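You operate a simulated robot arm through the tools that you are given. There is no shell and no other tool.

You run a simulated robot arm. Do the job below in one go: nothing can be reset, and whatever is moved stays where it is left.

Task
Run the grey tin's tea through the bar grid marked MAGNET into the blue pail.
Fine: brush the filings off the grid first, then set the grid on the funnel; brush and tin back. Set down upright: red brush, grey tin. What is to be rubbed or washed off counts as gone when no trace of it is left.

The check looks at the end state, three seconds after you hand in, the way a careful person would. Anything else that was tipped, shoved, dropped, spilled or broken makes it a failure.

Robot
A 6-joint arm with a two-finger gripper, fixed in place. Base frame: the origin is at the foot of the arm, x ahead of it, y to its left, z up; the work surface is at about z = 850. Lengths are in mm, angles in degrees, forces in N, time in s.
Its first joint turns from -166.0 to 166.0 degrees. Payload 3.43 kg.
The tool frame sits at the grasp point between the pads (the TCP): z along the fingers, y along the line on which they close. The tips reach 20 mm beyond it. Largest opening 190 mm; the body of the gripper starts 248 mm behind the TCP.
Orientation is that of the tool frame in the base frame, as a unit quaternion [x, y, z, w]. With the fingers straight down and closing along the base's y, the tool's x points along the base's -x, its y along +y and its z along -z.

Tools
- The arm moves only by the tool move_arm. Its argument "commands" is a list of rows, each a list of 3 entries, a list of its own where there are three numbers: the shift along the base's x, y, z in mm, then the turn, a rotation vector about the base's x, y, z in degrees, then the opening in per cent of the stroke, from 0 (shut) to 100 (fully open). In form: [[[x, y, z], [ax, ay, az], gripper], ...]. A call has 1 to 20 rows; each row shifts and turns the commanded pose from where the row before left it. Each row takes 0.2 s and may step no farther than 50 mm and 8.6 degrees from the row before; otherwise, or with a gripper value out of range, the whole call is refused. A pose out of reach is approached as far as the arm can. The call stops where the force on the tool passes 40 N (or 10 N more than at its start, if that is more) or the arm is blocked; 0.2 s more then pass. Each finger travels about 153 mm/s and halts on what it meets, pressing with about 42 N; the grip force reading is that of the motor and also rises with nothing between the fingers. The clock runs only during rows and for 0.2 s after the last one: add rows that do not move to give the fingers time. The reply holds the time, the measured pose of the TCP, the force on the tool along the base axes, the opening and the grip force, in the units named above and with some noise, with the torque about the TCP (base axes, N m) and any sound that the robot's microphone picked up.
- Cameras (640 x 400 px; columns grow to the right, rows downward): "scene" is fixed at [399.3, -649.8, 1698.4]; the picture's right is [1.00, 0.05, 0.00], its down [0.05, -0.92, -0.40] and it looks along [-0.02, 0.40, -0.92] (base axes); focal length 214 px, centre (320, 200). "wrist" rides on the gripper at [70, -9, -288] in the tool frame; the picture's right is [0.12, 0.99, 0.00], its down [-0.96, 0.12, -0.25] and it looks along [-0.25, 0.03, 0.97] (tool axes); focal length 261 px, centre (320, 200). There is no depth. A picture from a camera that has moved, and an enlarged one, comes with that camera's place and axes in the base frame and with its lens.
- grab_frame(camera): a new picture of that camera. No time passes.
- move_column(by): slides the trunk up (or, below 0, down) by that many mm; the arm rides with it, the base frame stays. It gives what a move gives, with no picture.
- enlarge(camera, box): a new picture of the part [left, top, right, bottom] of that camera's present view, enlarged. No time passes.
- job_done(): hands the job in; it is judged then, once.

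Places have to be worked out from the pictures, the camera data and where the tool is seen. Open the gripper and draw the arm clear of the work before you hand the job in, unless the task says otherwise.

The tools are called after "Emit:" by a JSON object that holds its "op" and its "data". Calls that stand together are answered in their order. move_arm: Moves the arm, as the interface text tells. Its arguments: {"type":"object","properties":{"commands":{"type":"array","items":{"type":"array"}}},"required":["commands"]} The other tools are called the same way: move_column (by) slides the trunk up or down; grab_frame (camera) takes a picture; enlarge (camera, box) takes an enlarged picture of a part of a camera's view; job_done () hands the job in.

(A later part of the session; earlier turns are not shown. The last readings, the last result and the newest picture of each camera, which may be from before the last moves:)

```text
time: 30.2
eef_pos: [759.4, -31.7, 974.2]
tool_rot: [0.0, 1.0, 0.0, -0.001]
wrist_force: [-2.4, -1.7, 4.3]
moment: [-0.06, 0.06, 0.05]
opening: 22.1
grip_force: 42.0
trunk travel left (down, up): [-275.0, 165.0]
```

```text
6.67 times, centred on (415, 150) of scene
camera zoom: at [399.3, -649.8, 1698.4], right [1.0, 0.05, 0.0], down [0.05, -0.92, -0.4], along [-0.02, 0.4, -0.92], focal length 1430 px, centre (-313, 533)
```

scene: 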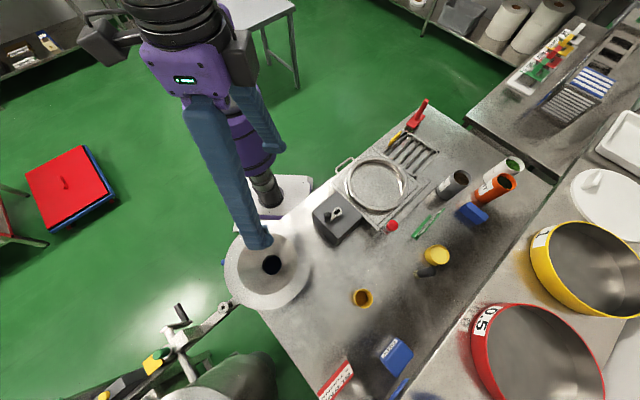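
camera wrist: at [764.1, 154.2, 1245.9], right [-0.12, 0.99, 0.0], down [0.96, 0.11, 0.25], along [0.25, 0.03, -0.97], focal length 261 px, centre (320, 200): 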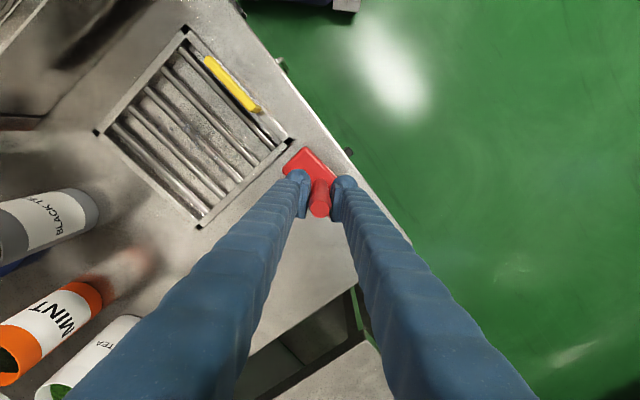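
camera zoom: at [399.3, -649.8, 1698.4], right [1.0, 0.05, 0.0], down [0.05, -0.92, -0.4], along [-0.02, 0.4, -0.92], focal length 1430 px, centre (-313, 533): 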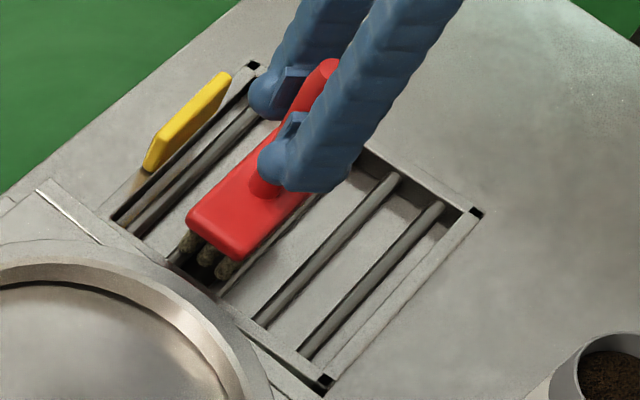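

Clean so far. I brush the last two lanes on the tab side.

Emit:
{"op": "move_arm", "data": {"commands": [[[-6.6, 5.7, 0], [0, 0, 0], 5], [[-6.6, 5.7, 0], [0, 0, 0], 5], [[9.2, 10.7, 0], [0, 0, 0], 5], [[9.2, 10.7, 0], [0, 0, 0], 5], [[9.2, 10.7, 0], [0, 0, 0], 5], [[9.2, 10.7, 0], [0, 0, 0], 5], [[-6.0, 5.2, 0], [0, 0, 0], 5], [[-6.0, 5.2, 0], [0, 0, 0], 5], [[-9.2, -10.7, 0], [0, 0, 0], 5], [[-9.2, -10.7, 0], [0, 0, 0], 5], [[-9.2, -10.7, 0], [0, 0, 0], 5], [[-9.2, -10.7, 0], [0, 0, 0], 5], [[0, 0, 0], [0, 0, 0], 5]]}}

Emit:
{"op": "enlarge", "data": {"camera": "scene", "box": [385, 120, 445, 180]}}

```text
time: 33.0
eef_pos: [736.0, -8.0, 974.4]
tool_rot: [0.0, 1.0, 0.0, 0.0]
wrist_force: [-0.9, 0.3, 1.7]
moment: [-0.03, 0.09, 0.06]
opening: 22.1
grip_force: 41.9
trunk travel left (down, up): [-275.0, 165.0]
```

```text
6.67 times, centred on (415, 150) of scene
camera zoom: at [399.3, -649.8, 1698.4], right [1.0, 0.05, 0.0], down [0.05, -0.92, -0.4], along [-0.02, 0.4, -0.92], focal length 1430 px, centre (-313, 533)
```

zoom: 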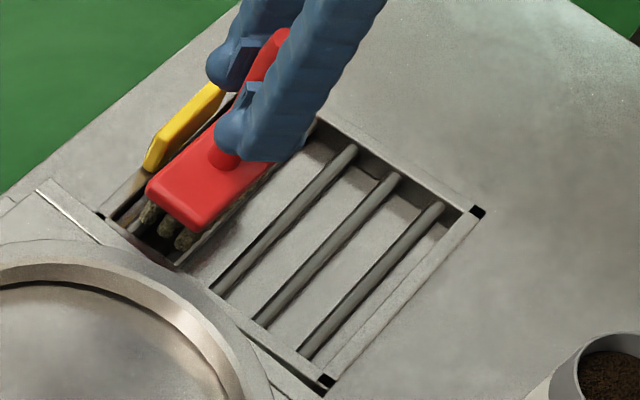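

All lanes done. I lift the brush well clear and carry it back above its home spot (836, 162), then inspect the grid.

Emit:
{"op": "move_arm", "data": {"commands": [[[0, 0, 35], [0, 0, 0], 5], [[0, 0, 30], [0, 0, 0], 5], [[20, 34, 0], [0, 0, 0], 5], [[20, 34, 0], [0, 0, 0], 5], [[20, 34, 0], [0, 0, 0], 5], [[20, 34, 0], [0, 0, 0], 5], [[20, 34, 0], [0, 0, 0], 5], [[0, 0, 0], [0, 0, 0], 5]]}}

Emit:
{"op": "enlarge", "data": {"camera": "wrist", "box": [130, 20, 310, 200]}}

Emit:
{"op": "enlarge", "data": {"camera": "scene", "box": [385, 120, 445, 180]}}

Emit:
{"op": "enlarge", "data": {"camera": "wrist", "box": [270, 130, 370, 230]}}

```text
time: 34.8
eef_pos: [833.2, 162.7, 1042.3]
tool_rot: [0.001, 1.0, -0.001, 0.0]
wrist_force: [0.1, 0.2, -0.8]
moment: [-0.06, 0.01, 0.01]
opening: 22.3
grip_force: 42.2
trunk travel left (down, up): [-275.0, 165.0]
```

```text
2.22 times, centred on (220, 110) of wrist
camera zoom: at [762.4, 156.0, 1330.5], right [-0.12, 0.99, 0.0], down [0.96, 0.11, 0.25], along [0.25, 0.03, -0.97], focal length 579 px, centre (542, 400)
```

zoom: 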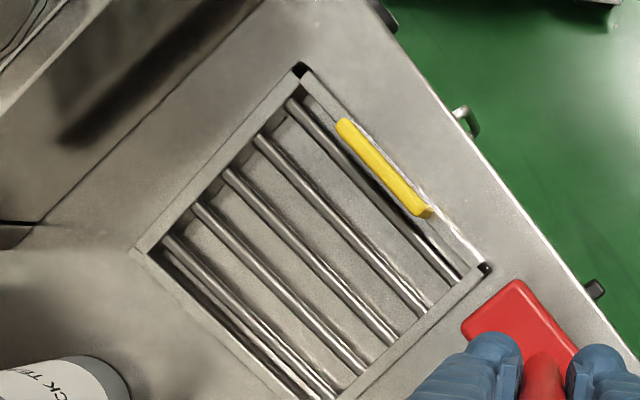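

```text
6.67 times, centred on (415, 150) of scene
camera zoom: at [399.3, -649.8, 1698.4], right [1.0, 0.05, 0.0], down [0.05, -0.92, -0.4], along [-0.02, 0.4, -0.92], focal length 1430 px, centre (-313, 533)
```

zoom: 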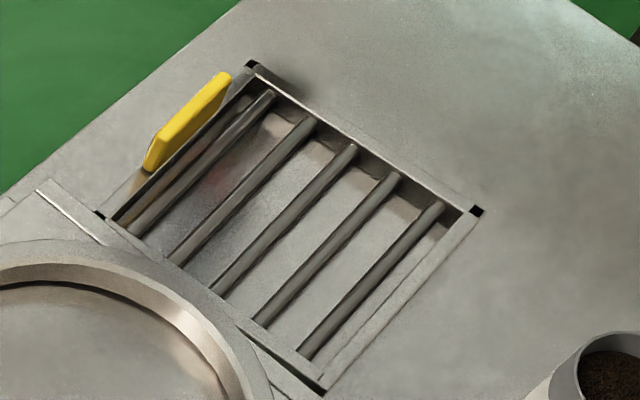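

```text
4.00 times, centred on (320, 180) of wrist
camera zoom: at [762.4, 156.0, 1330.5], right [-0.12, 0.99, 0.0], down [0.96, 0.11, 0.25], along [0.25, 0.03, -0.97], focal length 1043 px, centre (320, 280)
```

zoom: 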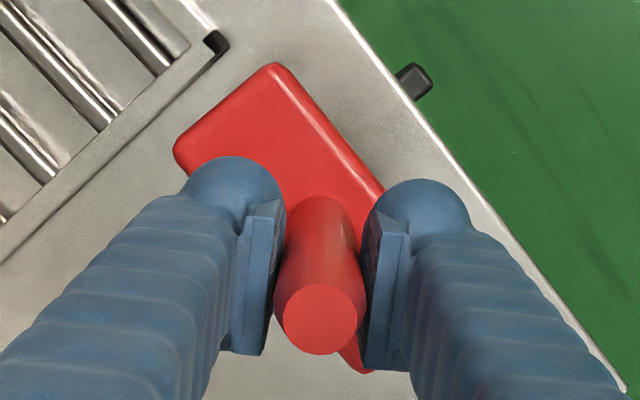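

The grid looks clean; I check at high magnification for any remaining traces before putting the brush down.

Emit:
{"op": "enlarge", "data": {"camera": "wrist", "box": [165, 60, 225, 110]}}

Emit:
{"op": "enlarge", "data": {"camera": "wrist", "box": [205, 55, 265, 105]}}

Emit:
{"op": "enlarge", "data": {"camera": "wrist", "box": [180, 95, 240, 145]}}

Emit:
{"op": "enlarge", "data": {"camera": "wrist", "box": [195, 140, 255, 190]}}

Emit:
{"op": "enlarge", "data": {"camera": "wrist", "box": [220, 90, 280, 140]}}

Emit:
{"op": "enlarge", "data": {"camera": "wrist", "box": [165, 110, 225, 160]}}

```text
8.00 times, centred on (195, 85) of wrist
camera zoom: at [762.4, 156.0, 1330.5], right [-0.12, 0.99, 0.0], down [0.96, 0.11, 0.25], along [0.25, 0.03, -0.97], focal length 2085 px, centre (1320, 1120)
```

zoom: 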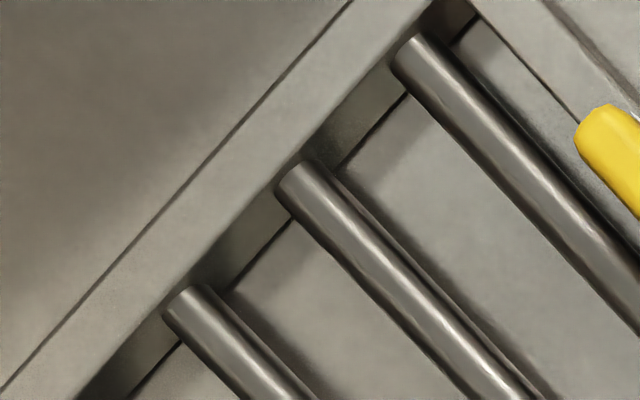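

```text
8.00 times, centred on (235, 80) of wrist
camera zoom: at [762.4, 156.0, 1330.5], right [-0.12, 0.99, 0.0], down [0.96, 0.11, 0.25], along [0.25, 0.03, -0.97], focal length 2085 px, centre (1000, 1160)
```

zoom: 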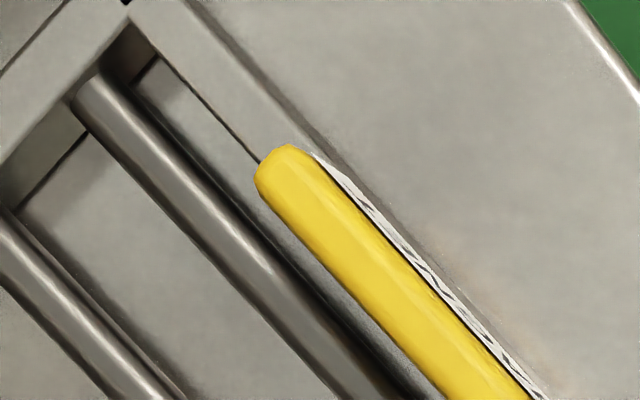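

```text
8.00 times, centred on (210, 120) of wrist
camera zoom: at [762.4, 156.0, 1330.5], right [-0.12, 0.99, 0.0], down [0.96, 0.11, 0.25], along [0.25, 0.03, -0.97], focal length 2085 px, centre (1200, 840)
```

zoom: 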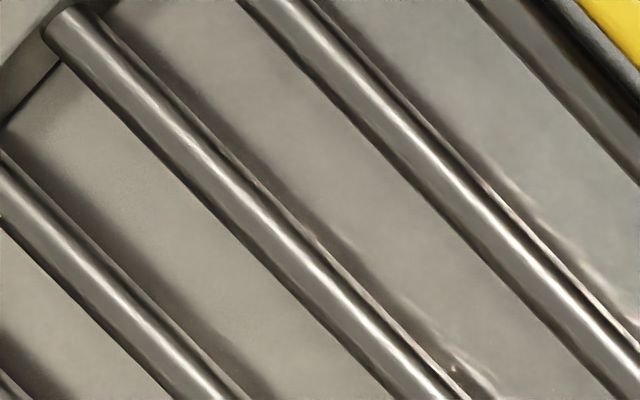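

```text
8.00 times, centred on (225, 165) of wrist
camera zoom: at [762.4, 156.0, 1330.5], right [-0.12, 0.99, 0.0], down [0.96, 0.11, 0.25], along [0.25, 0.03, -0.97], focal length 2085 px, centre (1080, 480)
```

zoom: 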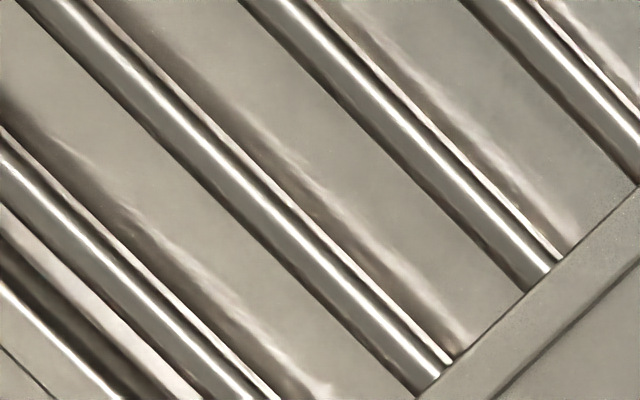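

```text
8.00 times, centred on (250, 115) of wrist
camera zoom: at [762.4, 156.0, 1330.5], right [-0.12, 0.99, 0.0], down [0.96, 0.11, 0.25], along [0.25, 0.03, -0.97], focal length 2085 px, centre (880, 880)
```

zoom: 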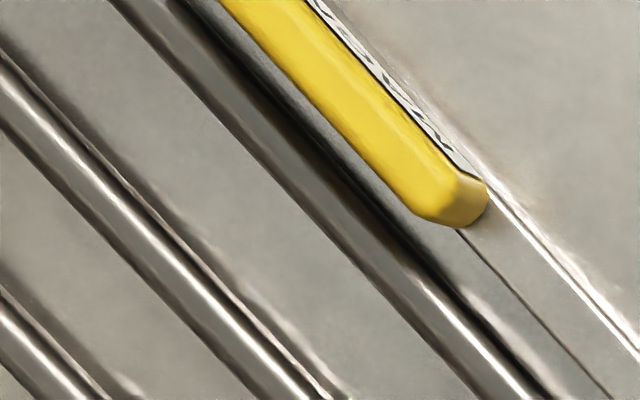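

```text
8.00 times, centred on (195, 135) of wrist
camera zoom: at [762.4, 156.0, 1330.5], right [-0.12, 0.99, 0.0], down [0.96, 0.11, 0.25], along [0.25, 0.03, -0.97], focal length 2085 px, centre (1320, 720)
```

zoom: 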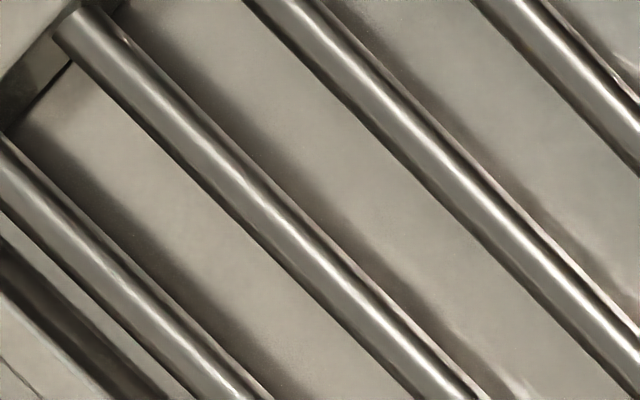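

No trace of filings remains anywhere on the grid. Now I lower the brush back to its spot, the last millimetres slowly.

Emit:
{"op": "move_arm", "data": {"commands": [[[0, 0, -40], [0, 0, 0], 5], [[0, 0, -30], [0, 0, 0], 5], [[0, 0, -8], [0, 0, 0], 5], [[0, 0, -2], [0, 0, 0], 5], [[0, 0, 0], [0, 0, 0], 5]]}}

```text
time: 36.0
eef_pos: [836.4, 162.3, 960.1]
tool_rot: [0.0, 1.0, 0.0, 0.0]
wrist_force: [-0.6, -1.1, -1.0]
moment: [0.02, -0.01, 0.01]
opening: 22.0
grip_force: 41.5
trunk travel left (down, up): [-275.0, 165.0]
```

Still free at z=960. I go down in 1.5 mm steps until it touches.

Emit:
{"op": "move_arm", "data": {"commands": [[[0, 0, -1.5], [0, 0, 0], 5], [[0, 0, 0], [0, 0, 0], 5]]}}

Emit:
{"op": "move_arm", "data": {"commands": [[[0, 0, -1.0], [0, 0, 0], 5], [[0, 0, 0], [0, 0, 0], 5]]}}

```text
time: 36.6
eef_pos: [834.9, 161.7, 958.6]
tool_rot: [0.001, 1.0, 0.0, -0.001]
wrist_force: [0.5, 0.0, -1.1]
moment: [0.03, 0.0, -0.01]
opening: 22.1
grip_force: 41.7
trunk travel left (down, up): [-275.0, 165.0]
```

```text
time: 37.2
eef_pos: [836.1, 162.2, 957.6]
tool_rot: [0.001, 1.0, 0.0, 0.0]
wrist_force: [0.0, 0.8, -1.0]
moment: [-0.01, 0.01, -0.01]
opening: 22.0
grip_force: 42.3
trunk travel left (down, up): [-275.0, 165.0]
```

Still no contact; I continue with 1 mm steps.

Emit:
{"op": "move_arm", "data": {"commands": [[[0, 0, -1.0], [0, 0, 0], 5], [[0, 0, 0], [0, 0, 0], 5]]}}

Emit:
{"op": "move_arm", "data": {"commands": [[[0, 0, -1.0], [0, 0, 0], 5], [[0, 0, 0], [0, 0, 0], 5]]}}

```text
time: 37.8
eef_pos: [835.8, 161.7, 956.0]
tool_rot: [0.001, 1.0, 0.0, 0.001]
wrist_force: [0.1, 0.7, 7.8]
moment: [0.0, 0.16, 0.13]
opening: 22.1
grip_force: 42.2
trunk travel left (down, up): [-275.0, 165.0]
```

```text
time: 38.4
eef_pos: [836.3, 162.2, 956.7]
tool_rot: [0.001, 1.0, 0.002, 0.002]
wrist_force: [1.8, 4.7, 22.1]
moment: [0.12, 0.29, 0.12]
opening: 22.2
grip_force: 42.1
trunk travel left (down, up): [-275.0, 165.0]
```

The brush is on the table (22 N). I ease up 1.3 mm, open to 60 mm and check it stands.

Emit:
{"op": "move_arm", "data": {"commands": [[[0, 0, 1.3], [0, 0, 0], 5], [[0, 0, 0], [0, 0, 0], 20], [[0, 0, 0], [0, 0, 0], 32], [[0, 0, 0], [0, 0, 0], 32]]}}

Emit:
{"op": "enlarge", "data": {"camera": "scene", "box": [380, 70, 460, 150]}}

```text
time: 39.4
eef_pos: [835.2, 161.3, 954.7]
tool_rot: [0.002, 1.0, 0.0, 0.0]
wrist_force: [-0.2, -1.2, -1.0]
moment: [-0.01, -0.01, 0.02]
opening: 60.7
grip_force: 0.1
trunk travel left (down, up): [-275.0, 165.0]
```

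```text
5.00 times, centred on (420, 110) of scene
camera zoom: at [399.3, -649.8, 1698.4], right [1.0, 0.05, 0.0], down [0.05, -0.92, -0.4], along [-0.02, 0.4, -0.92], focal length 1072 px, centre (-180, 650)
```

zoom: 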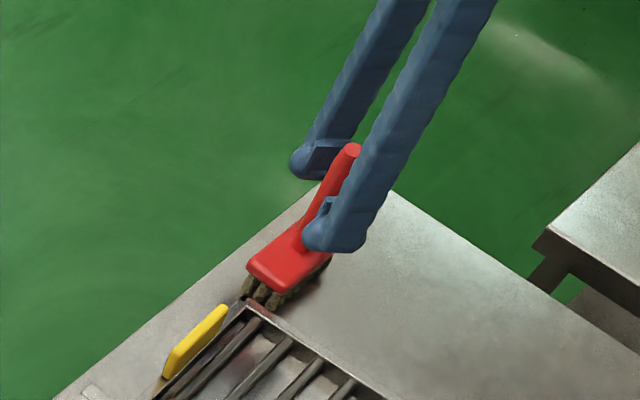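

Brush stands upright on its old spot. I rise straight up, then turn the gripper 49.2° so it closes across the bars, and go above the grid centre to measure the bars.

Emit:
{"op": "move_arm", "data": {"commands": [[[0, 0, 40], [0, 0, 0], 32], [[0, 0, 45], [0, 0, 0], 32], [[0, 0, 45], [0, 0, 0], 32], [[-8.4, -36.7, 0], [0, 0, 8.2], 60], [[-8.4, -36.7, 0], [0, 0, 8.2], 80], [[-8.4, -36.7, 0], [0, 0, 8.2], 100], [[-8.4, -36.7, 0], [0, 0, 8.2], 100], [[-8.4, -36.7, 0], [0, 0, 8.2], 100], [[0, 0, 0], [0, 0, 8.2], 100], [[0, 0, 0], [0, 0, 0], 100]]}}

Emit:
{"op": "grab_frame", "data": {"camera": "wrist"}}

Emit:
{"op": "enlarge", "data": {"camera": "scene", "box": [360, 70, 480, 190]}}

```text
time: 41.6
eef_pos: [793.1, -24.1, 1086.7]
tool_rot: [-0.416, 0.91, 0.0, 0.0]
wrist_force: [0.4, -0.2, 0.3]
moment: [-0.09, 0.02, 0.02]
opening: 189.9
grip_force: 0.0
trunk travel left (down, up): [-275.0, 165.0]
```

```text
taken
camera wrist: at [753.2, -82.1, 1375.1], right [-0.83, 0.56, 0.0], down [0.54, 0.8, 0.25], along [0.14, 0.21, -0.97], focal length 261 px, centre (320, 200)
```

wrist: 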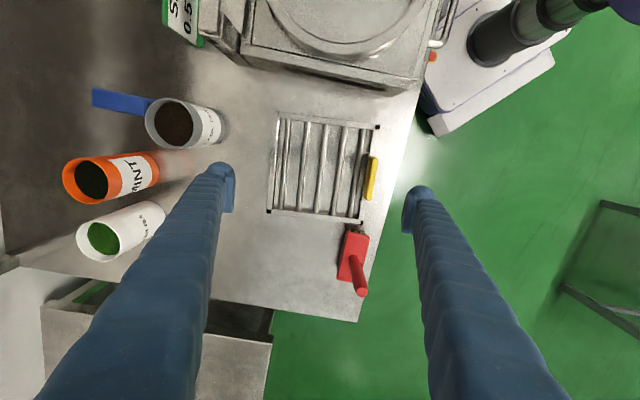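

```text
3.33 times, centred on (420, 130) of scene
camera zoom: at [399.3, -649.8, 1698.4], right [1.0, 0.05, 0.0], down [0.05, -0.92, -0.4], along [-0.02, 0.4, -0.92], focal length 715 px, centre (-13, 433)
```

zoom: 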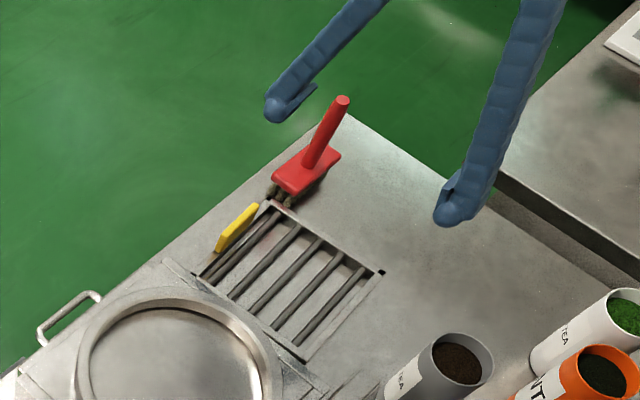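

The grid is now nearly aligned with the picture. I enlarge it to measure bar positions and gaps, and the tab with its MAGNET label.

Emit:
{"op": "enlarge", "data": {"camera": "wrist", "box": [255, 100, 395, 230]}}

Emit:
{"op": "enlarge", "data": {"camera": "wrist", "box": [340, 140, 400, 220]}}

Emit:
{"op": "enlarge", "data": {"camera": "wrist", "box": [50, 70, 250, 270]}}

```text
3.08 times, centred on (325, 165) of wrist
camera zoom: at [753.2, -82.1, 1375.1], right [-0.83, 0.56, 0.0], down [0.54, 0.8, 0.25], along [0.14, 0.21, -0.97], focal length 802 px, centre (305, 308)
```

zoom: 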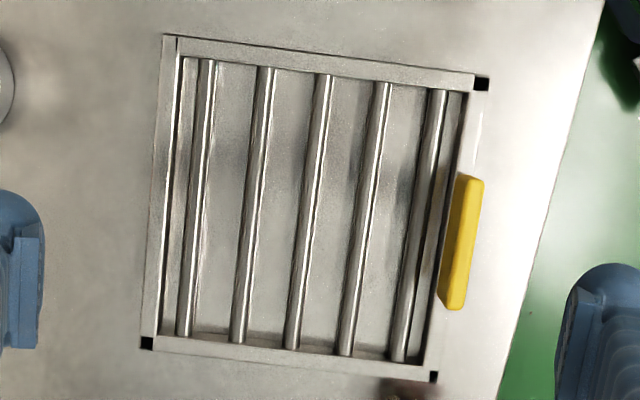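

```text
5.00 times, centred on (370, 180) of wrist
camera zoom: at [753.2, -82.1, 1375.1], right [-0.83, 0.56, 0.0], down [0.54, 0.8, 0.25], along [0.14, 0.21, -0.97], focal length 1303 px, centre (70, 300)
```

zoom: 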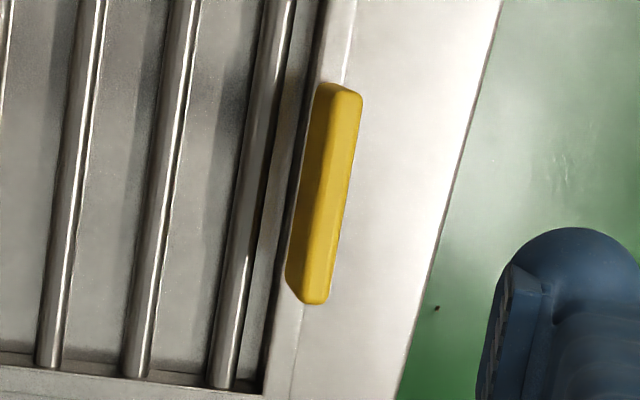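

```text
2.00 times, centred on (150, 170) of wrist
camera zoom: at [753.2, -82.1, 1375.1], right [-0.83, 0.56, 0.0], down [0.54, 0.8, 0.25], along [0.14, 0.21, -0.97], focal length 521 px, centre (660, 260)
```

zoom: 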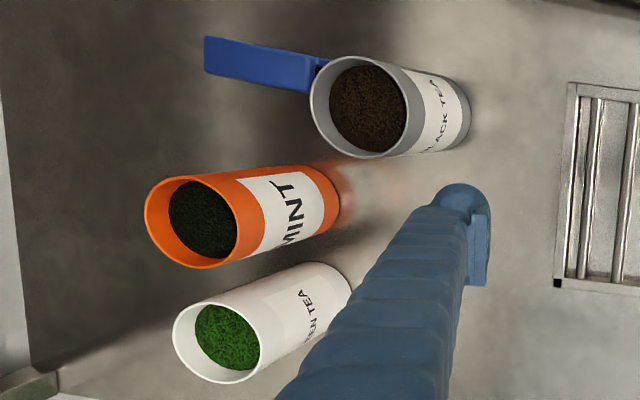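

Bars are 11–12 mm thick at 36 mm pitch – too tight for the fingers, but the yellow tab (centre about (719, 41), top z≈900, 77 mm long) is a proper handle. I move above the tab with 60 mm opening and check alignment.

Emit:
{"op": "move_arm", "data": {"commands": [[[-37, 32.5, 0], [0, 0, 0], 60], [[-37, 32.5, 0], [0, 0, 0], 32], [[0, 0, -40], [0, 0, 0], 32], [[0, 0, -40], [0, 0, 0], 32], [[0, 0, 0], [0, 0, 0], 32]]}}

Emit:
{"op": "enlarge", "data": {"camera": "wrist", "box": [260, 120, 380, 240]}}

Emit:
{"op": "enlarge", "data": {"camera": "scene", "box": [370, 90, 450, 170]}}

```text
time: 42.8
eef_pos: [719.8, 44.3, 1008.6]
tool_rot: [-0.416, 0.91, -0.001, 0.0]
wrist_force: [-0.1, -0.6, -0.5]
moment: [-0.04, -0.01, -0.01]
opening: 60.9
grip_force: 0.1
trunk travel left (down, up): [-275.0, 165.0]
```

```text
3.33 times, centred on (320, 180) of wrist
camera zoom: at [679.4, -14.2, 1297.1], right [-0.83, 0.56, 0.0], down [0.54, 0.8, 0.25], along [0.14, 0.21, -0.97], focal length 869 px, centre (320, 267)
```

zoom: 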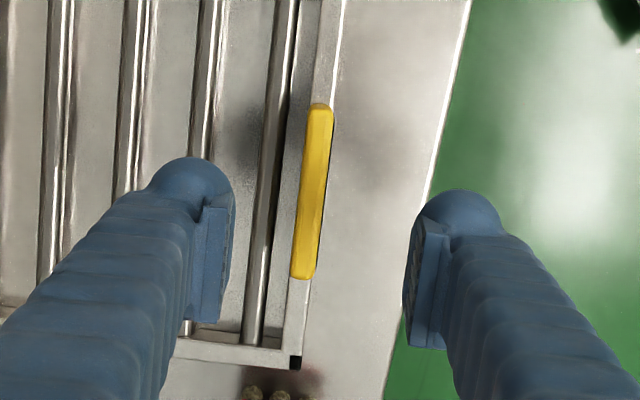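

```text
5.00 times, centred on (410, 130) of scene
camera zoom: at [399.3, -649.8, 1698.4], right [1.0, 0.05, 0.0], down [0.05, -0.92, -0.4], along [-0.02, 0.4, -0.92], focal length 1072 px, centre (-130, 550)
```

zoom: 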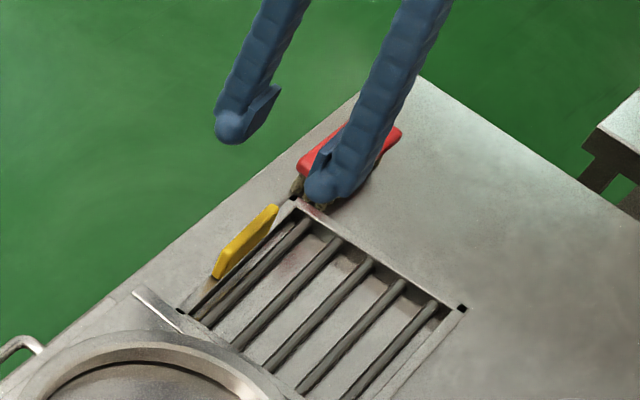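

The tab sits about 2 mm off centre and 4 mm along; I correct and descend to z≈897 (tips at 877, just above the frame).

Emit:
{"op": "move_arm", "data": {"commands": [[[-1.5, -4.3, -40], [0, 0, 0], 32], [[0, 0, -40], [0, 0, 0], 32], [[0, 0, -28], [0, 0, 0], 32], [[0, 0, 0], [0, 0, 0], 32]]}}

Emit:
{"op": "enlarge", "data": {"camera": "wrist", "box": [260, 120, 380, 240]}}

Emit:
{"op": "enlarge", "data": {"camera": "scene", "box": [375, 105, 435, 165]}}

```text
time: 43.8
eef_pos: [716.0, 40.5, 898.8]
tool_rot: [-0.415, 0.91, 0.0, 0.001]
wrist_force: [0.6, 0.2, 0.1]
moment: [0.02, 0.0, -0.02]
opening: 61.0
grip_force: 0.0
trunk travel left (down, up): [-275.0, 165.0]
```

```text
3.33 times, centred on (320, 180) of wrist
camera zoom: at [676.6, -18.9, 1186.4], right [-0.83, 0.56, 0.0], down [0.54, 0.8, 0.25], along [0.14, 0.21, -0.97], focal length 869 px, centre (320, 267)
```

zoom: 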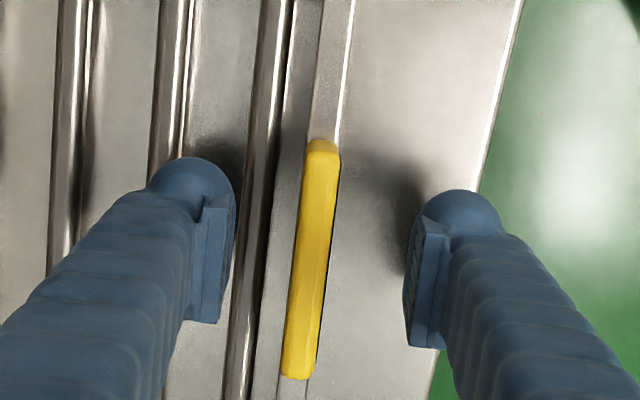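

```text
6.67 times, centred on (405, 135) of scene
camera zoom: at [399.3, -649.8, 1698.4], right [1.0, 0.05, 0.0], down [0.05, -0.92, -0.4], along [-0.02, 0.4, -0.92], focal length 1430 px, centre (-247, 633)
```

zoom: 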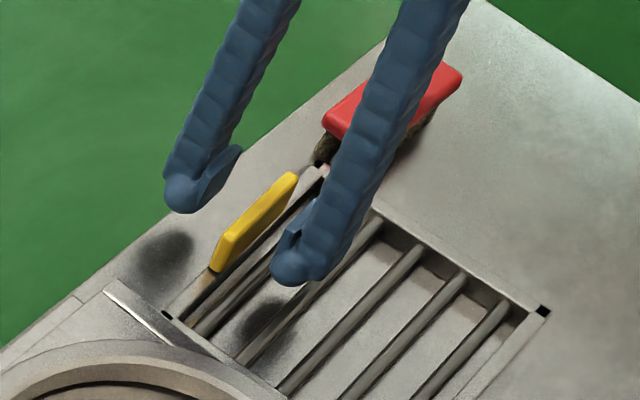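

Alignment looks good, tab central between the pads. I lower in 2 mm steps toward the frame to get as much tab height as possible.

Emit:
{"op": "move_arm", "data": {"commands": [[[0, 0, -2], [0, 0, 0], 32], [[0, 0, -2], [0, 0, 0], 32], [[0, 0, -1], [0, 0, 0], 32], [[0, 0, 0], [0, 0, 0], 32]]}}

```text
time: 44.8
eef_pos: [718.2, 37.3, 893.0]
tool_rot: [-0.415, 0.91, -0.001, 0.0]
wrist_force: [-0.6, -0.4, 0.6]
moment: [0.0, 0.0, 0.0]
opening: 60.8
grip_force: 0.2
trunk travel left (down, up): [-275.0, 165.0]
```

No contact at z=893 (tips at about 873). I close on the tab.

Emit:
{"op": "move_arm", "data": {"commands": [[[0, 0, -0.5], [0, 0, 0], 20], [[0, 0, 0], [0, 0, 0], 0], [[0, 0, 0], [0, 0, 0], 0], [[0, 0, 0], [0, 0, 0], 0]]}}

Emit:
{"op": "enlarge", "data": {"camera": "wrist", "box": [260, 120, 380, 240]}}

Emit:
{"op": "enlarge", "data": {"camera": "scene", "box": [375, 105, 435, 165]}}

```text
time: 45.8
eef_pos: [718.0, 38.0, 891.7]
tool_rot: [-0.415, 0.91, -0.001, -0.001]
wrist_force: [1.0, -1.0, 0.5]
moment: [0.08, -0.04, -0.06]
opening: 10.8
grip_force: 42.1
trunk travel left (down, up): [-275.0, 165.0]
```

```text
3.33 times, centred on (320, 180) of wrist
camera zoom: at [677.4, -20.4, 1180.7], right [-0.83, 0.56, 0.0], down [0.54, 0.8, 0.25], along [0.14, 0.21, -0.97], focal length 869 px, centre (320, 267)
```

zoom: 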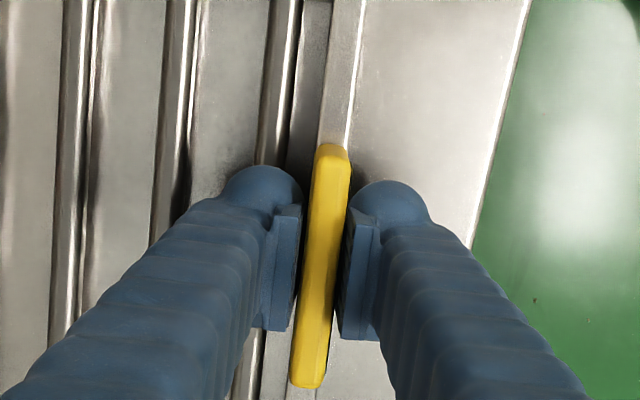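

```text
6.67 times, centred on (405, 135) of scene
camera zoom: at [399.3, -649.8, 1698.4], right [1.0, 0.05, 0.0], down [0.05, -0.92, -0.4], along [-0.02, 0.4, -0.92], focal length 1430 px, centre (-247, 633)
```

zoom: 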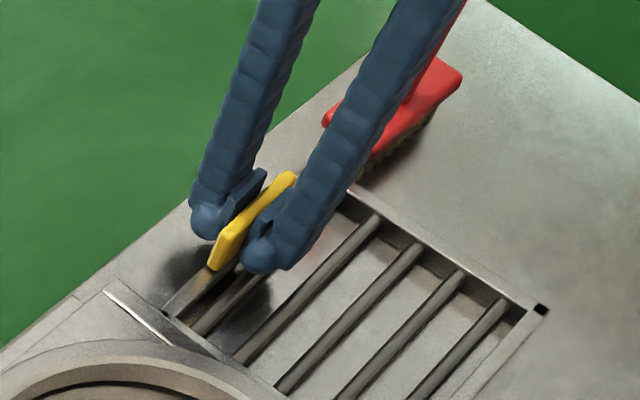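

The tab is gripped (10.8 mm). I lift 6 mm and read weight and moment to see whether it stays level.

Emit:
{"op": "move_arm", "data": {"commands": [[[0, 0, 3], [0, 0, 0], 0], [[0, 0, 3], [0, 0, 0], 0], [[0, 0, 0], [0, 0, 0], 0]]}}

Emit:
{"op": "enlarge", "data": {"camera": "scene", "box": [375, 105, 445, 175]}}

```text
time: 46.6
eef_pos: [716.1, 37.5, 898.5]
tool_rot: [-0.415, 0.91, 0.001, 0.0]
wrist_force: [-0.4, 0.1, -3.2]
moment: [0.16, -0.02, -0.04]
opening: 10.9
grip_force: 42.3
trunk travel left (down, up): [-275.0, 165.0]
```

```text
5.71 times, centred on (410, 140) of scene
camera zoom: at [399.3, -649.8, 1698.4], right [1.0, 0.05, 0.0], down [0.05, -0.92, -0.4], along [-0.02, 0.4, -0.92], focal length 1226 px, centre (-194, 543)
```

zoom: 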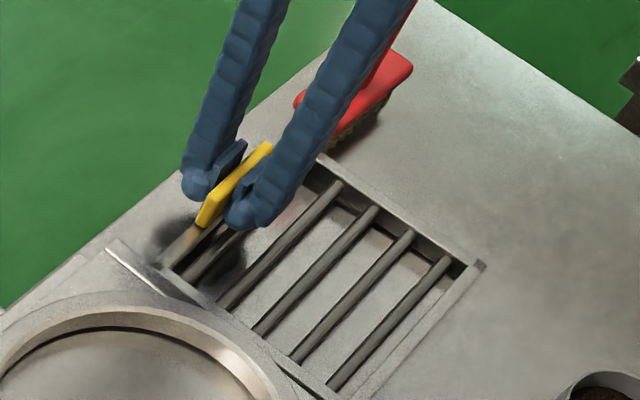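

Light (about 0.3 kg). I lift another 30 mm and check for tilt.

Emit:
{"op": "move_arm", "data": {"commands": [[[0, 0, 10], [0, 0, 0], 0], [[0, 0, 20], [0, 0, 0], 0], [[0, 0, 0], [0, 0, 0], 0]]}}

Emit:
{"op": "enlarge", "data": {"camera": "scene", "box": [375, 105, 445, 175]}}

Emit:
{"op": "enlarge", "data": {"camera": "wrist", "box": [200, 100, 400, 300]}}

```text
time: 47.4
eef_pos: [717.9, 38.6, 927.7]
tool_rot: [-0.416, 0.909, 0.0, 0.001]
wrist_force: [-0.2, -0.2, -3.8]
moment: [0.24, 0.29, 0.03]
opening: 11.0
grip_force: 41.7
trunk travel left (down, up): [-275.0, 165.0]
```

```text
5.71 times, centred on (410, 140) of scene
camera zoom: at [399.3, -649.8, 1698.4], right [1.0, 0.05, 0.0], down [0.05, -0.92, -0.4], along [-0.02, 0.4, -0.92], focal length 1226 px, centre (-194, 543)
```

zoom: 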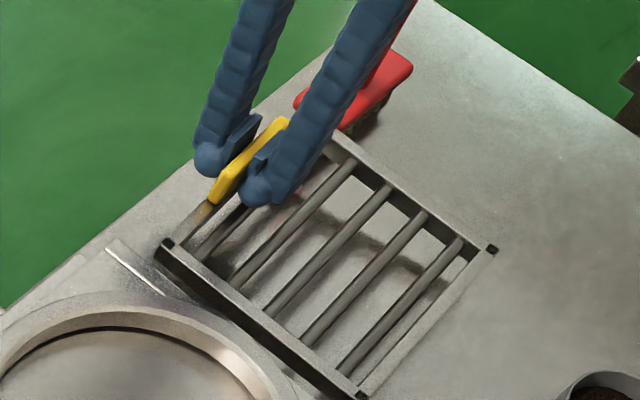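

```text
2.00 times, centred on (300, 200) of wrist
camera zoom: at [678.6, -20.4, 1216.0], right [-0.83, 0.56, 0.0], down [0.54, 0.8, 0.25], along [0.14, 0.21, -0.97], focal length 521 px, centre (360, 200)
```

zoom: 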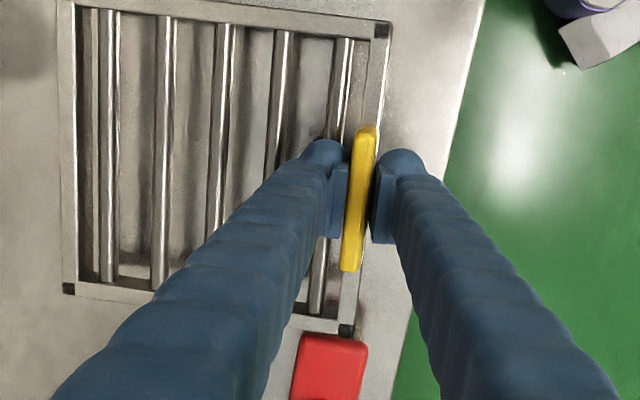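

It lifts perfectly level (3.8 N, moment fits). I raise to z≈1128 so the grid passes above everything.

Emit:
{"op": "move_arm", "data": {"commands": [[[0, 0, 30], [0, 0, 0], 0], [[0, 0, 34], [0, 0, 0], 0], [[0, 0, 34], [0, 0, 0], 0], [[0, 0, 34], [0, 0, 0], 0], [[0, 0, 34], [0, 0, 0], 0], [[0, 0, 34], [0, 0, 0], 0], [[0, 0, 0], [0, 0, 0], 0]]}}

Emit:
{"op": "grab_frame", "data": {"camera": "scene"}}

```text
time: 49.0
eef_pos: [718.4, 40.8, 1129.2]
tool_rot: [-0.416, 0.909, 0.001, 0.0]
wrist_force: [0.1, 0.1, -4.3]
moment: [0.21, 0.33, 0.04]
opening: 11.1
grip_force: 42.3
trunk travel left (down, up): [-275.0, 165.0]
```

```text
taken
```

scene: 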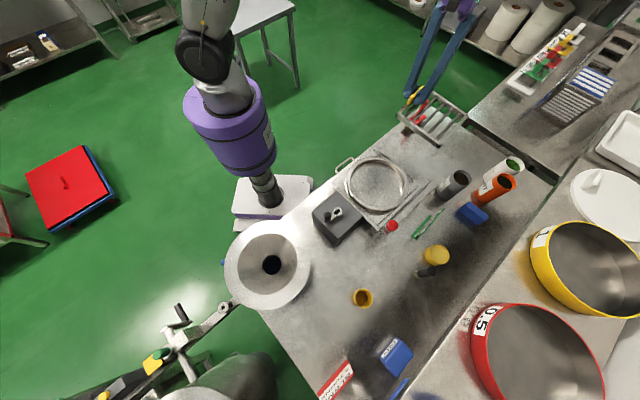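

Grid is well up and level. I carry it over to the funnel in 20 small rows, turning so that the tab ends up on the +x side of the funnel.

Emit:
{"op": "move_arm", "data": {"commands": [[[-19.5, -30, 0], [0, 0, -5.85], 0], [[-19.5, -30, 0], [0, 0, -5.85], 0], [[-19.5, -30, 0], [0, 0, -5.85], 0], [[-19.5, -30, 0], [0, 0, -5.85], 0], [[-19.5, -30, 0], [0, 0, -5.85], 0], [[-19.5, -30, 0], [0, 0, -5.85], 0], [[-19.5, -30, 0], [0, 0, -5.85], 0], [[-19.5, -30, 0], [0, 0, -5.85], 0], [[-19.5, -30, 0], [0, 0, -5.85], 0], [[-19.5, -30, 0], [0, 0, -5.85], 0], [[-19.5, -30, 0], [0, 0, -5.85], 0], [[-19.5, -30, 0], [0, 0, -5.85], 0], [[-19.5, -30, 0], [0, 0, -5.85], 0], [[-19.5, -30, 0], [0, 0, -5.85], 0], [[-19.5, -30, 0], [0, 0, -5.85], 0], [[-19.5, -30, 0], [0, 0, -5.85], 0], [[-19.5, -30, 0], [0, 0, -5.85], 0], [[-19.5, -30, 0], [0, 0, -5.85], 0], [[-19.5, -30, 0], [0, 0, -5.85], 0], [[-19.5, -30, 0], [0, 0, -5.85], 0]]}}

Emit:
{"op": "grab_frame", "data": {"camera": "wrist"}}

Emit:
{"op": "grab_frame", "data": {"camera": "scene"}}

```text
time: 51.1
eef_pos: [526.6, -239.0, 1124.9]
tool_rot: [0.056, 0.998, 0.006, -0.008]
wrist_force: [-5.5, 24.1, 0.6]
moment: [0.78, -0.09, 1.11]
opening: 14.0
grip_force: 42.0
trunk travel left (down, up): [-275.0, 165.0]
stopped in row 10: the force on the tool passed its limit at 59 N (the readings are from after the stop); the commanded pose is now the measured one
```

```text
taken
camera wrist: at [459.5, -243.4, 1414.3], right [-0.01, 1.0, 0.01], down [0.97, 0.0, 0.23], along [0.23, 0.01, -0.97], focal length 261 px, centre (320, 200)
```

wrist: 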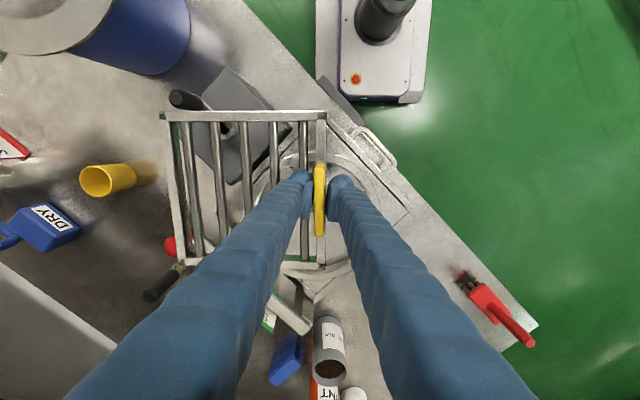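

```text
taken
```

scene: 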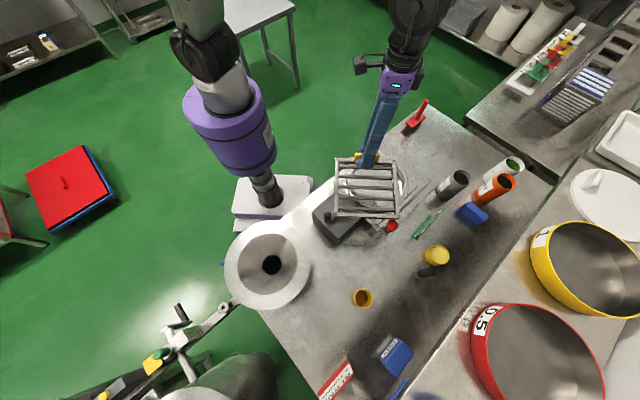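

The grid bumped something — it seems to be the tall crank handle of the grey box. I look closely before moving.

Emit:
{"op": "enlarge", "data": {"camera": "wrist", "box": [140, 60, 360, 280]}}

Emit:
{"op": "enlarge", "data": {"camera": "scene", "box": [300, 140, 430, 250]}}

```text
1.82 times, centred on (250, 170) of wrist
camera zoom: at [459.5, -243.4, 1414.3], right [-0.01, 1.0, 0.01], down [0.97, 0.0, 0.23], along [0.23, 0.01, -0.97], focal length 474 px, centre (447, 254)
```

zoom: 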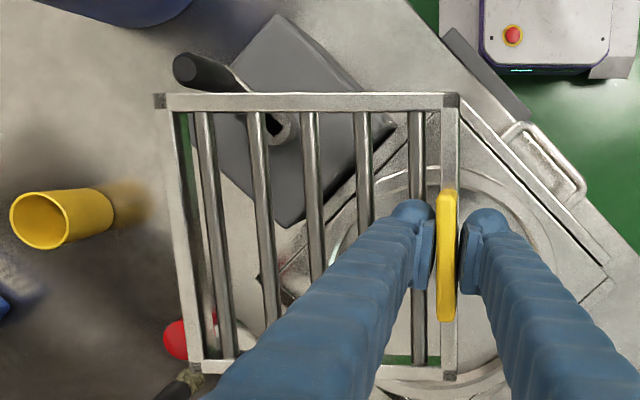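

```text
3.64 times, centred on (365, 195) of scene
camera zoom: at [399.3, -649.8, 1698.4], right [1.0, 0.05, 0.0], down [0.05, -0.92, -0.4], along [-0.02, 0.4, -0.92], focal length 780 px, centre (156, 218)
```

zoom: 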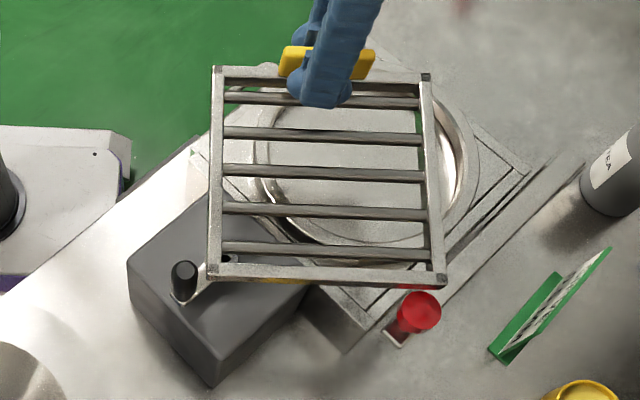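

The contact was at the grid's far corner with the red knob on a tall rod (top about (610, -448, 1071)), which reaches higher than I assumed. I back straight off in +y first, then raise.

Emit:
{"op": "move_arm", "data": {"commands": [[[3, 10, 0], [0, 0, 0], 0], [[3, 12, 0], [0, 0, 0], 0], [[0, 5, 10], [0, 0, 0], 0], [[0, 0, 25], [0, 0, 0], 0], [[0, 0, 30], [0, 0, 0], 0], [[0, 0, 0], [0, 0, 0], 0]]}}

Emit:
{"op": "enlarge", "data": {"camera": "wrist", "box": [100, 60, 360, 300]}}

Emit:
{"op": "enlarge", "data": {"camera": "scene", "box": [310, 140, 460, 280]}}

```text
time: 52.5
eef_pos: [536.7, -218.8, 1188.8]
tool_rot: [0.058, 0.998, 0.005, -0.006]
wrist_force: [0.2, 0.9, -4.7]
moment: [0.33, -0.01, -0.01]
opening: 11.0
grip_force: 42.4
trunk travel left (down, up): [-275.0, 165.0]
```

```text
1.67 times, centred on (230, 180) of wrist
camera zoom: at [467.5, -220.5, 1477.7], right [-0.01, 1.0, 0.01], down [0.97, 0.0, 0.24], along [0.24, 0.01, -0.97], focal length 434 px, centre (470, 233)
```

zoom: 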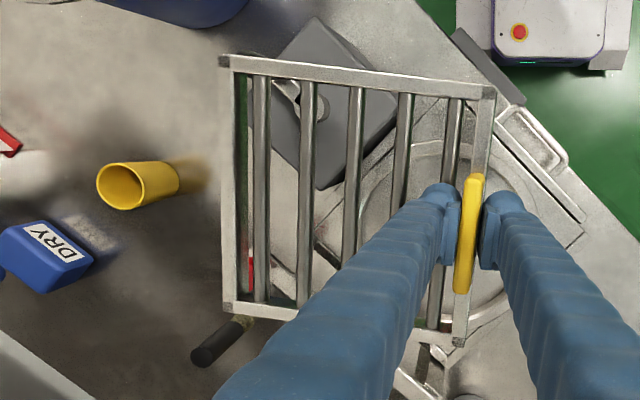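

```text
2.86 times, centred on (385, 210) of scene
camera zoom: at [399.3, -649.8, 1698.4], right [1.0, 0.05, 0.0], down [0.05, -0.92, -0.4], along [-0.02, 0.4, -0.92], focal length 613 px, centre (134, 171)
```

zoom: 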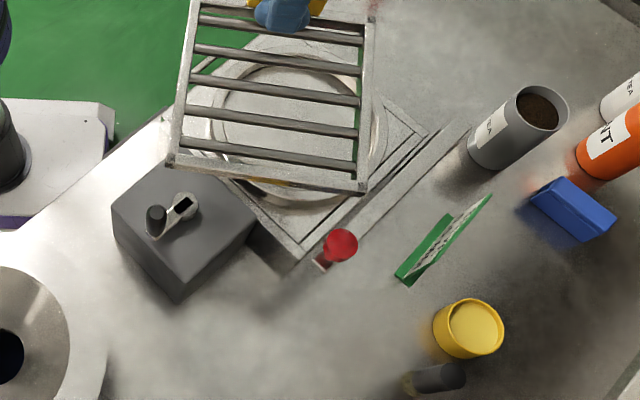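

Nothing was displaced – knob and crank are where they were – and the grid is still level in the grip. Its underside is now at about 1147, well above both; I continue toward the funnel, slowly.

Emit:
{"op": "move_arm", "data": {"commands": [[[-14.9, -24.4, 0], [0, 0, -4.4], 0], [[-14.9, -24.4, 0], [0, 0, -4.4], 0], [[-14.9, -24.4, 0], [0, 0, -4.4], 0], [[-14.9, -24.4, 0], [0, 0, -4.4], 0], [[-14.9, -24.4, 0], [0, 0, -4.4], 0], [[-14.9, -24.4, 0], [0, 0, -4.4], 0], [[-14.9, -24.4, 0], [0, 0, -4.4], 0], [[-14.9, -24.4, 0], [0, 0, -4.4], 0], [[-14.9, -24.4, 0], [0, 0, -4.4], 0], [[-14.9, -24.4, 0], [0, 0, -4.4], 0], [[-14.9, -24.4, 0], [0, 0, -4.4], 0], [[-14.9, -24.4, 0], [0, 0, -4.4], 0], [[-14.9, -24.4, 0], [0, 0, -4.4], 0], [[-14.9, -24.0, 0], [0, 0, -4.4], 0], [[0, 0, 0], [0, 0, 0], 0]]}}

Emit:
{"op": "grab_frame", "data": {"camera": "wrist"}}

Emit:
{"op": "grab_frame", "data": {"camera": "scene"}}

```text
time: 55.8
eef_pos: [326.0, -558.6, 1189.8]
tool_rot: [0.56, 0.829, 0.006, -0.002]
wrist_force: [0.0, -0.9, -3.5]
moment: [0.18, -0.32, -0.05]
opening: 11.1
grip_force: 41.8
trunk travel left (down, up): [-275.0, 165.0]
```

```text
taken
camera wrist: at [290.5, -499.1, 1478.4], right [0.88, 0.48, 0.01], down [0.47, -0.85, 0.24], along [0.12, -0.2, -0.97], focal length 261 px, centre (320, 200)
```

wrist: 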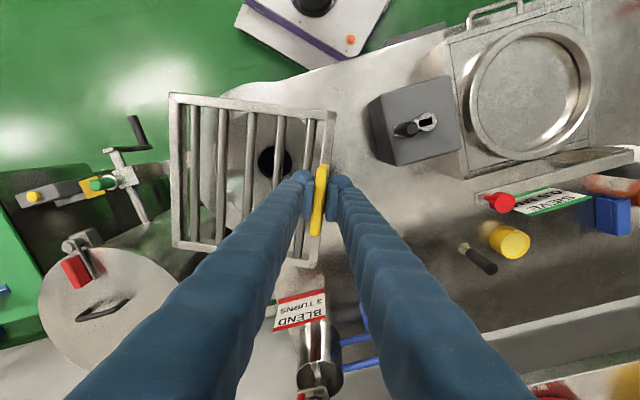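

```text
taken
```

scene: 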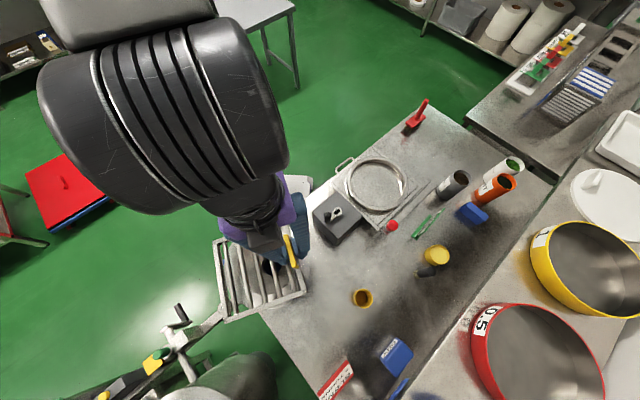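

The grid hovers over the funnel. I enlarge both views to verify that its centre lines up with the funnel before lowering.

Emit:
{"op": "enlarge", "data": {"camera": "wrist", "box": [150, 70, 370, 290]}}

Emit:
{"op": "enlarge", "data": {"camera": "scene", "box": [200, 210, 330, 330]}}

```text
1.82 times, centred on (260, 180) of wrist
camera zoom: at [290.5, -499.1, 1478.4], right [0.88, 0.48, 0.01], down [0.47, -0.85, 0.24], along [0.12, -0.2, -0.97], focal length 474 px, centre (429, 236)
```

zoom: 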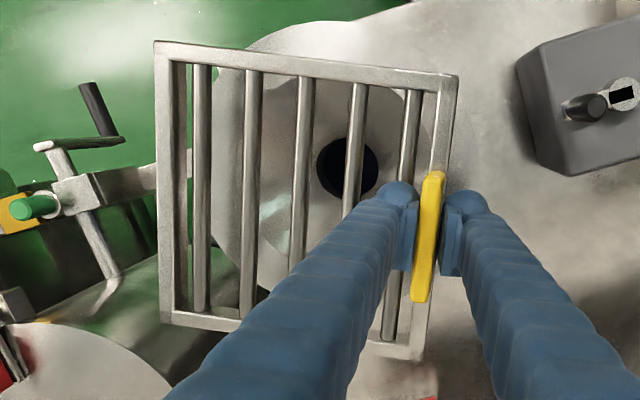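

```text
3.33 times, centred on (265, 270) of scene
camera zoom: at [399.3, -649.8, 1698.4], right [1.0, 0.05, 0.0], down [0.05, -0.92, -0.4], along [-0.02, 0.4, -0.92], focal length 715 px, centre (503, -33)
```

zoom: 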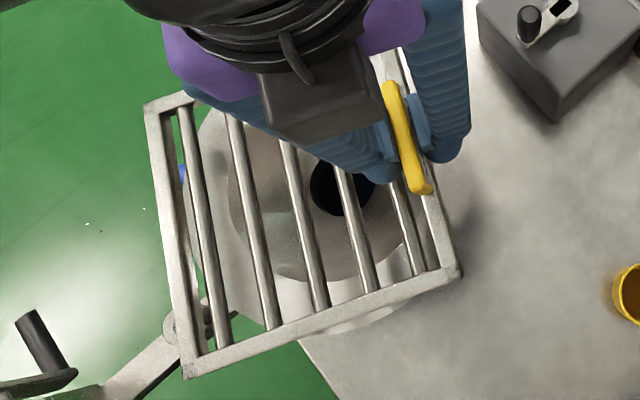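

Estimates agree to within a few mm. I lower until the grid is about 25 mm above the rim, where I can compare it directly with the funnel.

Emit:
{"op": "move_arm", "data": {"commands": [[[0, 0, -25], [0, 0, 0], 0], [[0, 0, -30], [0, 0, 0], 0], [[0, 0, -30], [0, 0, 0], 0], [[0, 0, -25], [0, 0, 0], 0], [[0, 0, -12], [0, 0, 0], 0], [[0, 0, 0], [0, 0, 0], 0]]}}

Emit:
{"op": "enlarge", "data": {"camera": "wrist", "box": [150, 70, 370, 290]}}

Emit:
{"op": "enlarge", "data": {"camera": "scene", "box": [200, 210, 330, 330]}}

```text
time: 56.6
eef_pos: [330.1, -560.4, 1114.2]
tool_rot: [0.56, 0.829, 0.005, 0.0]
wrist_force: [0.4, -0.3, -2.1]
moment: [0.17, -0.14, 0.02]
opening: 11.1
grip_force: 42.1
trunk travel left (down, up): [-275.0, 165.0]
stopped in row 4: the force on the tool passed its limit at 49 N (the readings are from after the stop); the commanded pose is now the measured one
```

```text
1.82 times, centred on (260, 180) of wrist
camera zoom: at [293.6, -500.4, 1402.8], right [0.88, 0.48, 0.01], down [0.46, -0.85, 0.24], along [0.13, -0.21, -0.97], focal length 474 px, centre (429, 236)
```

zoom: 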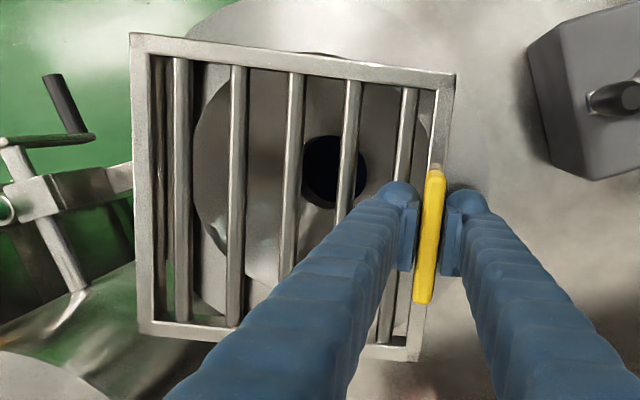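

```text
3.33 times, centred on (265, 270) of scene
camera zoom: at [399.3, -649.8, 1698.4], right [1.0, 0.05, 0.0], down [0.05, -0.92, -0.4], along [-0.02, 0.4, -0.92], focal length 715 px, centre (503, -33)
```

zoom: 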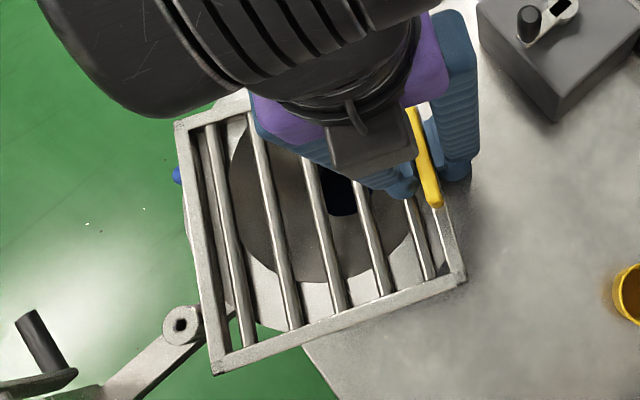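

The grid touched down at grid-bottom z≈1072: re-solving with the new views shows the throat at z≈1003 and thus the rim at about 1070, with the funnel axis near (248, -577) – higher and closer than I had first estimated. I lift 25 mm and check the funnel is undisturbed.

Emit:
{"op": "move_arm", "data": {"commands": [[[0, 0, 12], [0, 0, 0], 0], [[0, 0, 13], [0, 0, 0], 0], [[0, 0, 0], [0, 0, 0], 0]]}}

Emit:
{"op": "enlarge", "data": {"camera": "wrist", "box": [150, 50, 370, 270]}}

Emit:
{"op": "enlarge", "data": {"camera": "scene", "box": [200, 210, 330, 330]}}

```text
time: 57.4
eef_pos: [328.4, -558.7, 1139.6]
tool_rot: [0.559, 0.829, 0.005, 0.0]
wrist_force: [0.4, -0.2, -4.4]
moment: [0.15, -0.32, 0.01]
opening: 10.8
grip_force: 41.7
trunk travel left (down, up): [-275.0, 165.0]
```

```text
1.82 times, centred on (260, 160) of wrist
camera zoom: at [293.3, -499.6, 1427.6], right [0.88, 0.48, 0.01], down [0.46, -0.85, 0.24], along [0.12, -0.21, -0.97], focal length 474 px, centre (429, 273)
```

zoom: 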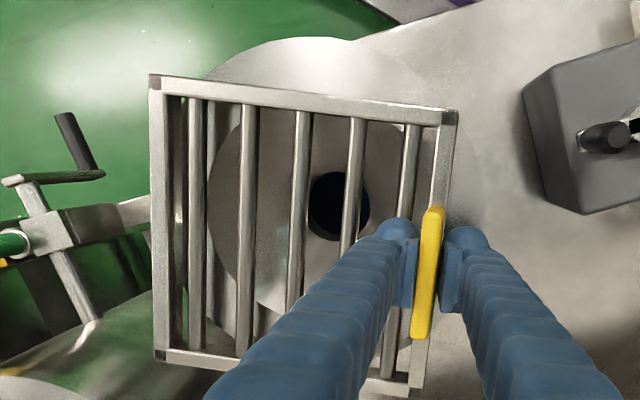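

```text
3.33 times, centred on (265, 270) of scene
camera zoom: at [399.3, -649.8, 1698.4], right [1.0, 0.05, 0.0], down [0.05, -0.92, -0.4], along [-0.02, 0.4, -0.92], focal length 715 px, centre (503, -33)
```

zoom: 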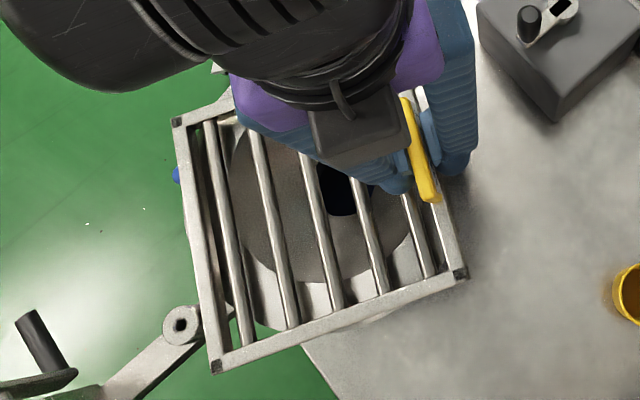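

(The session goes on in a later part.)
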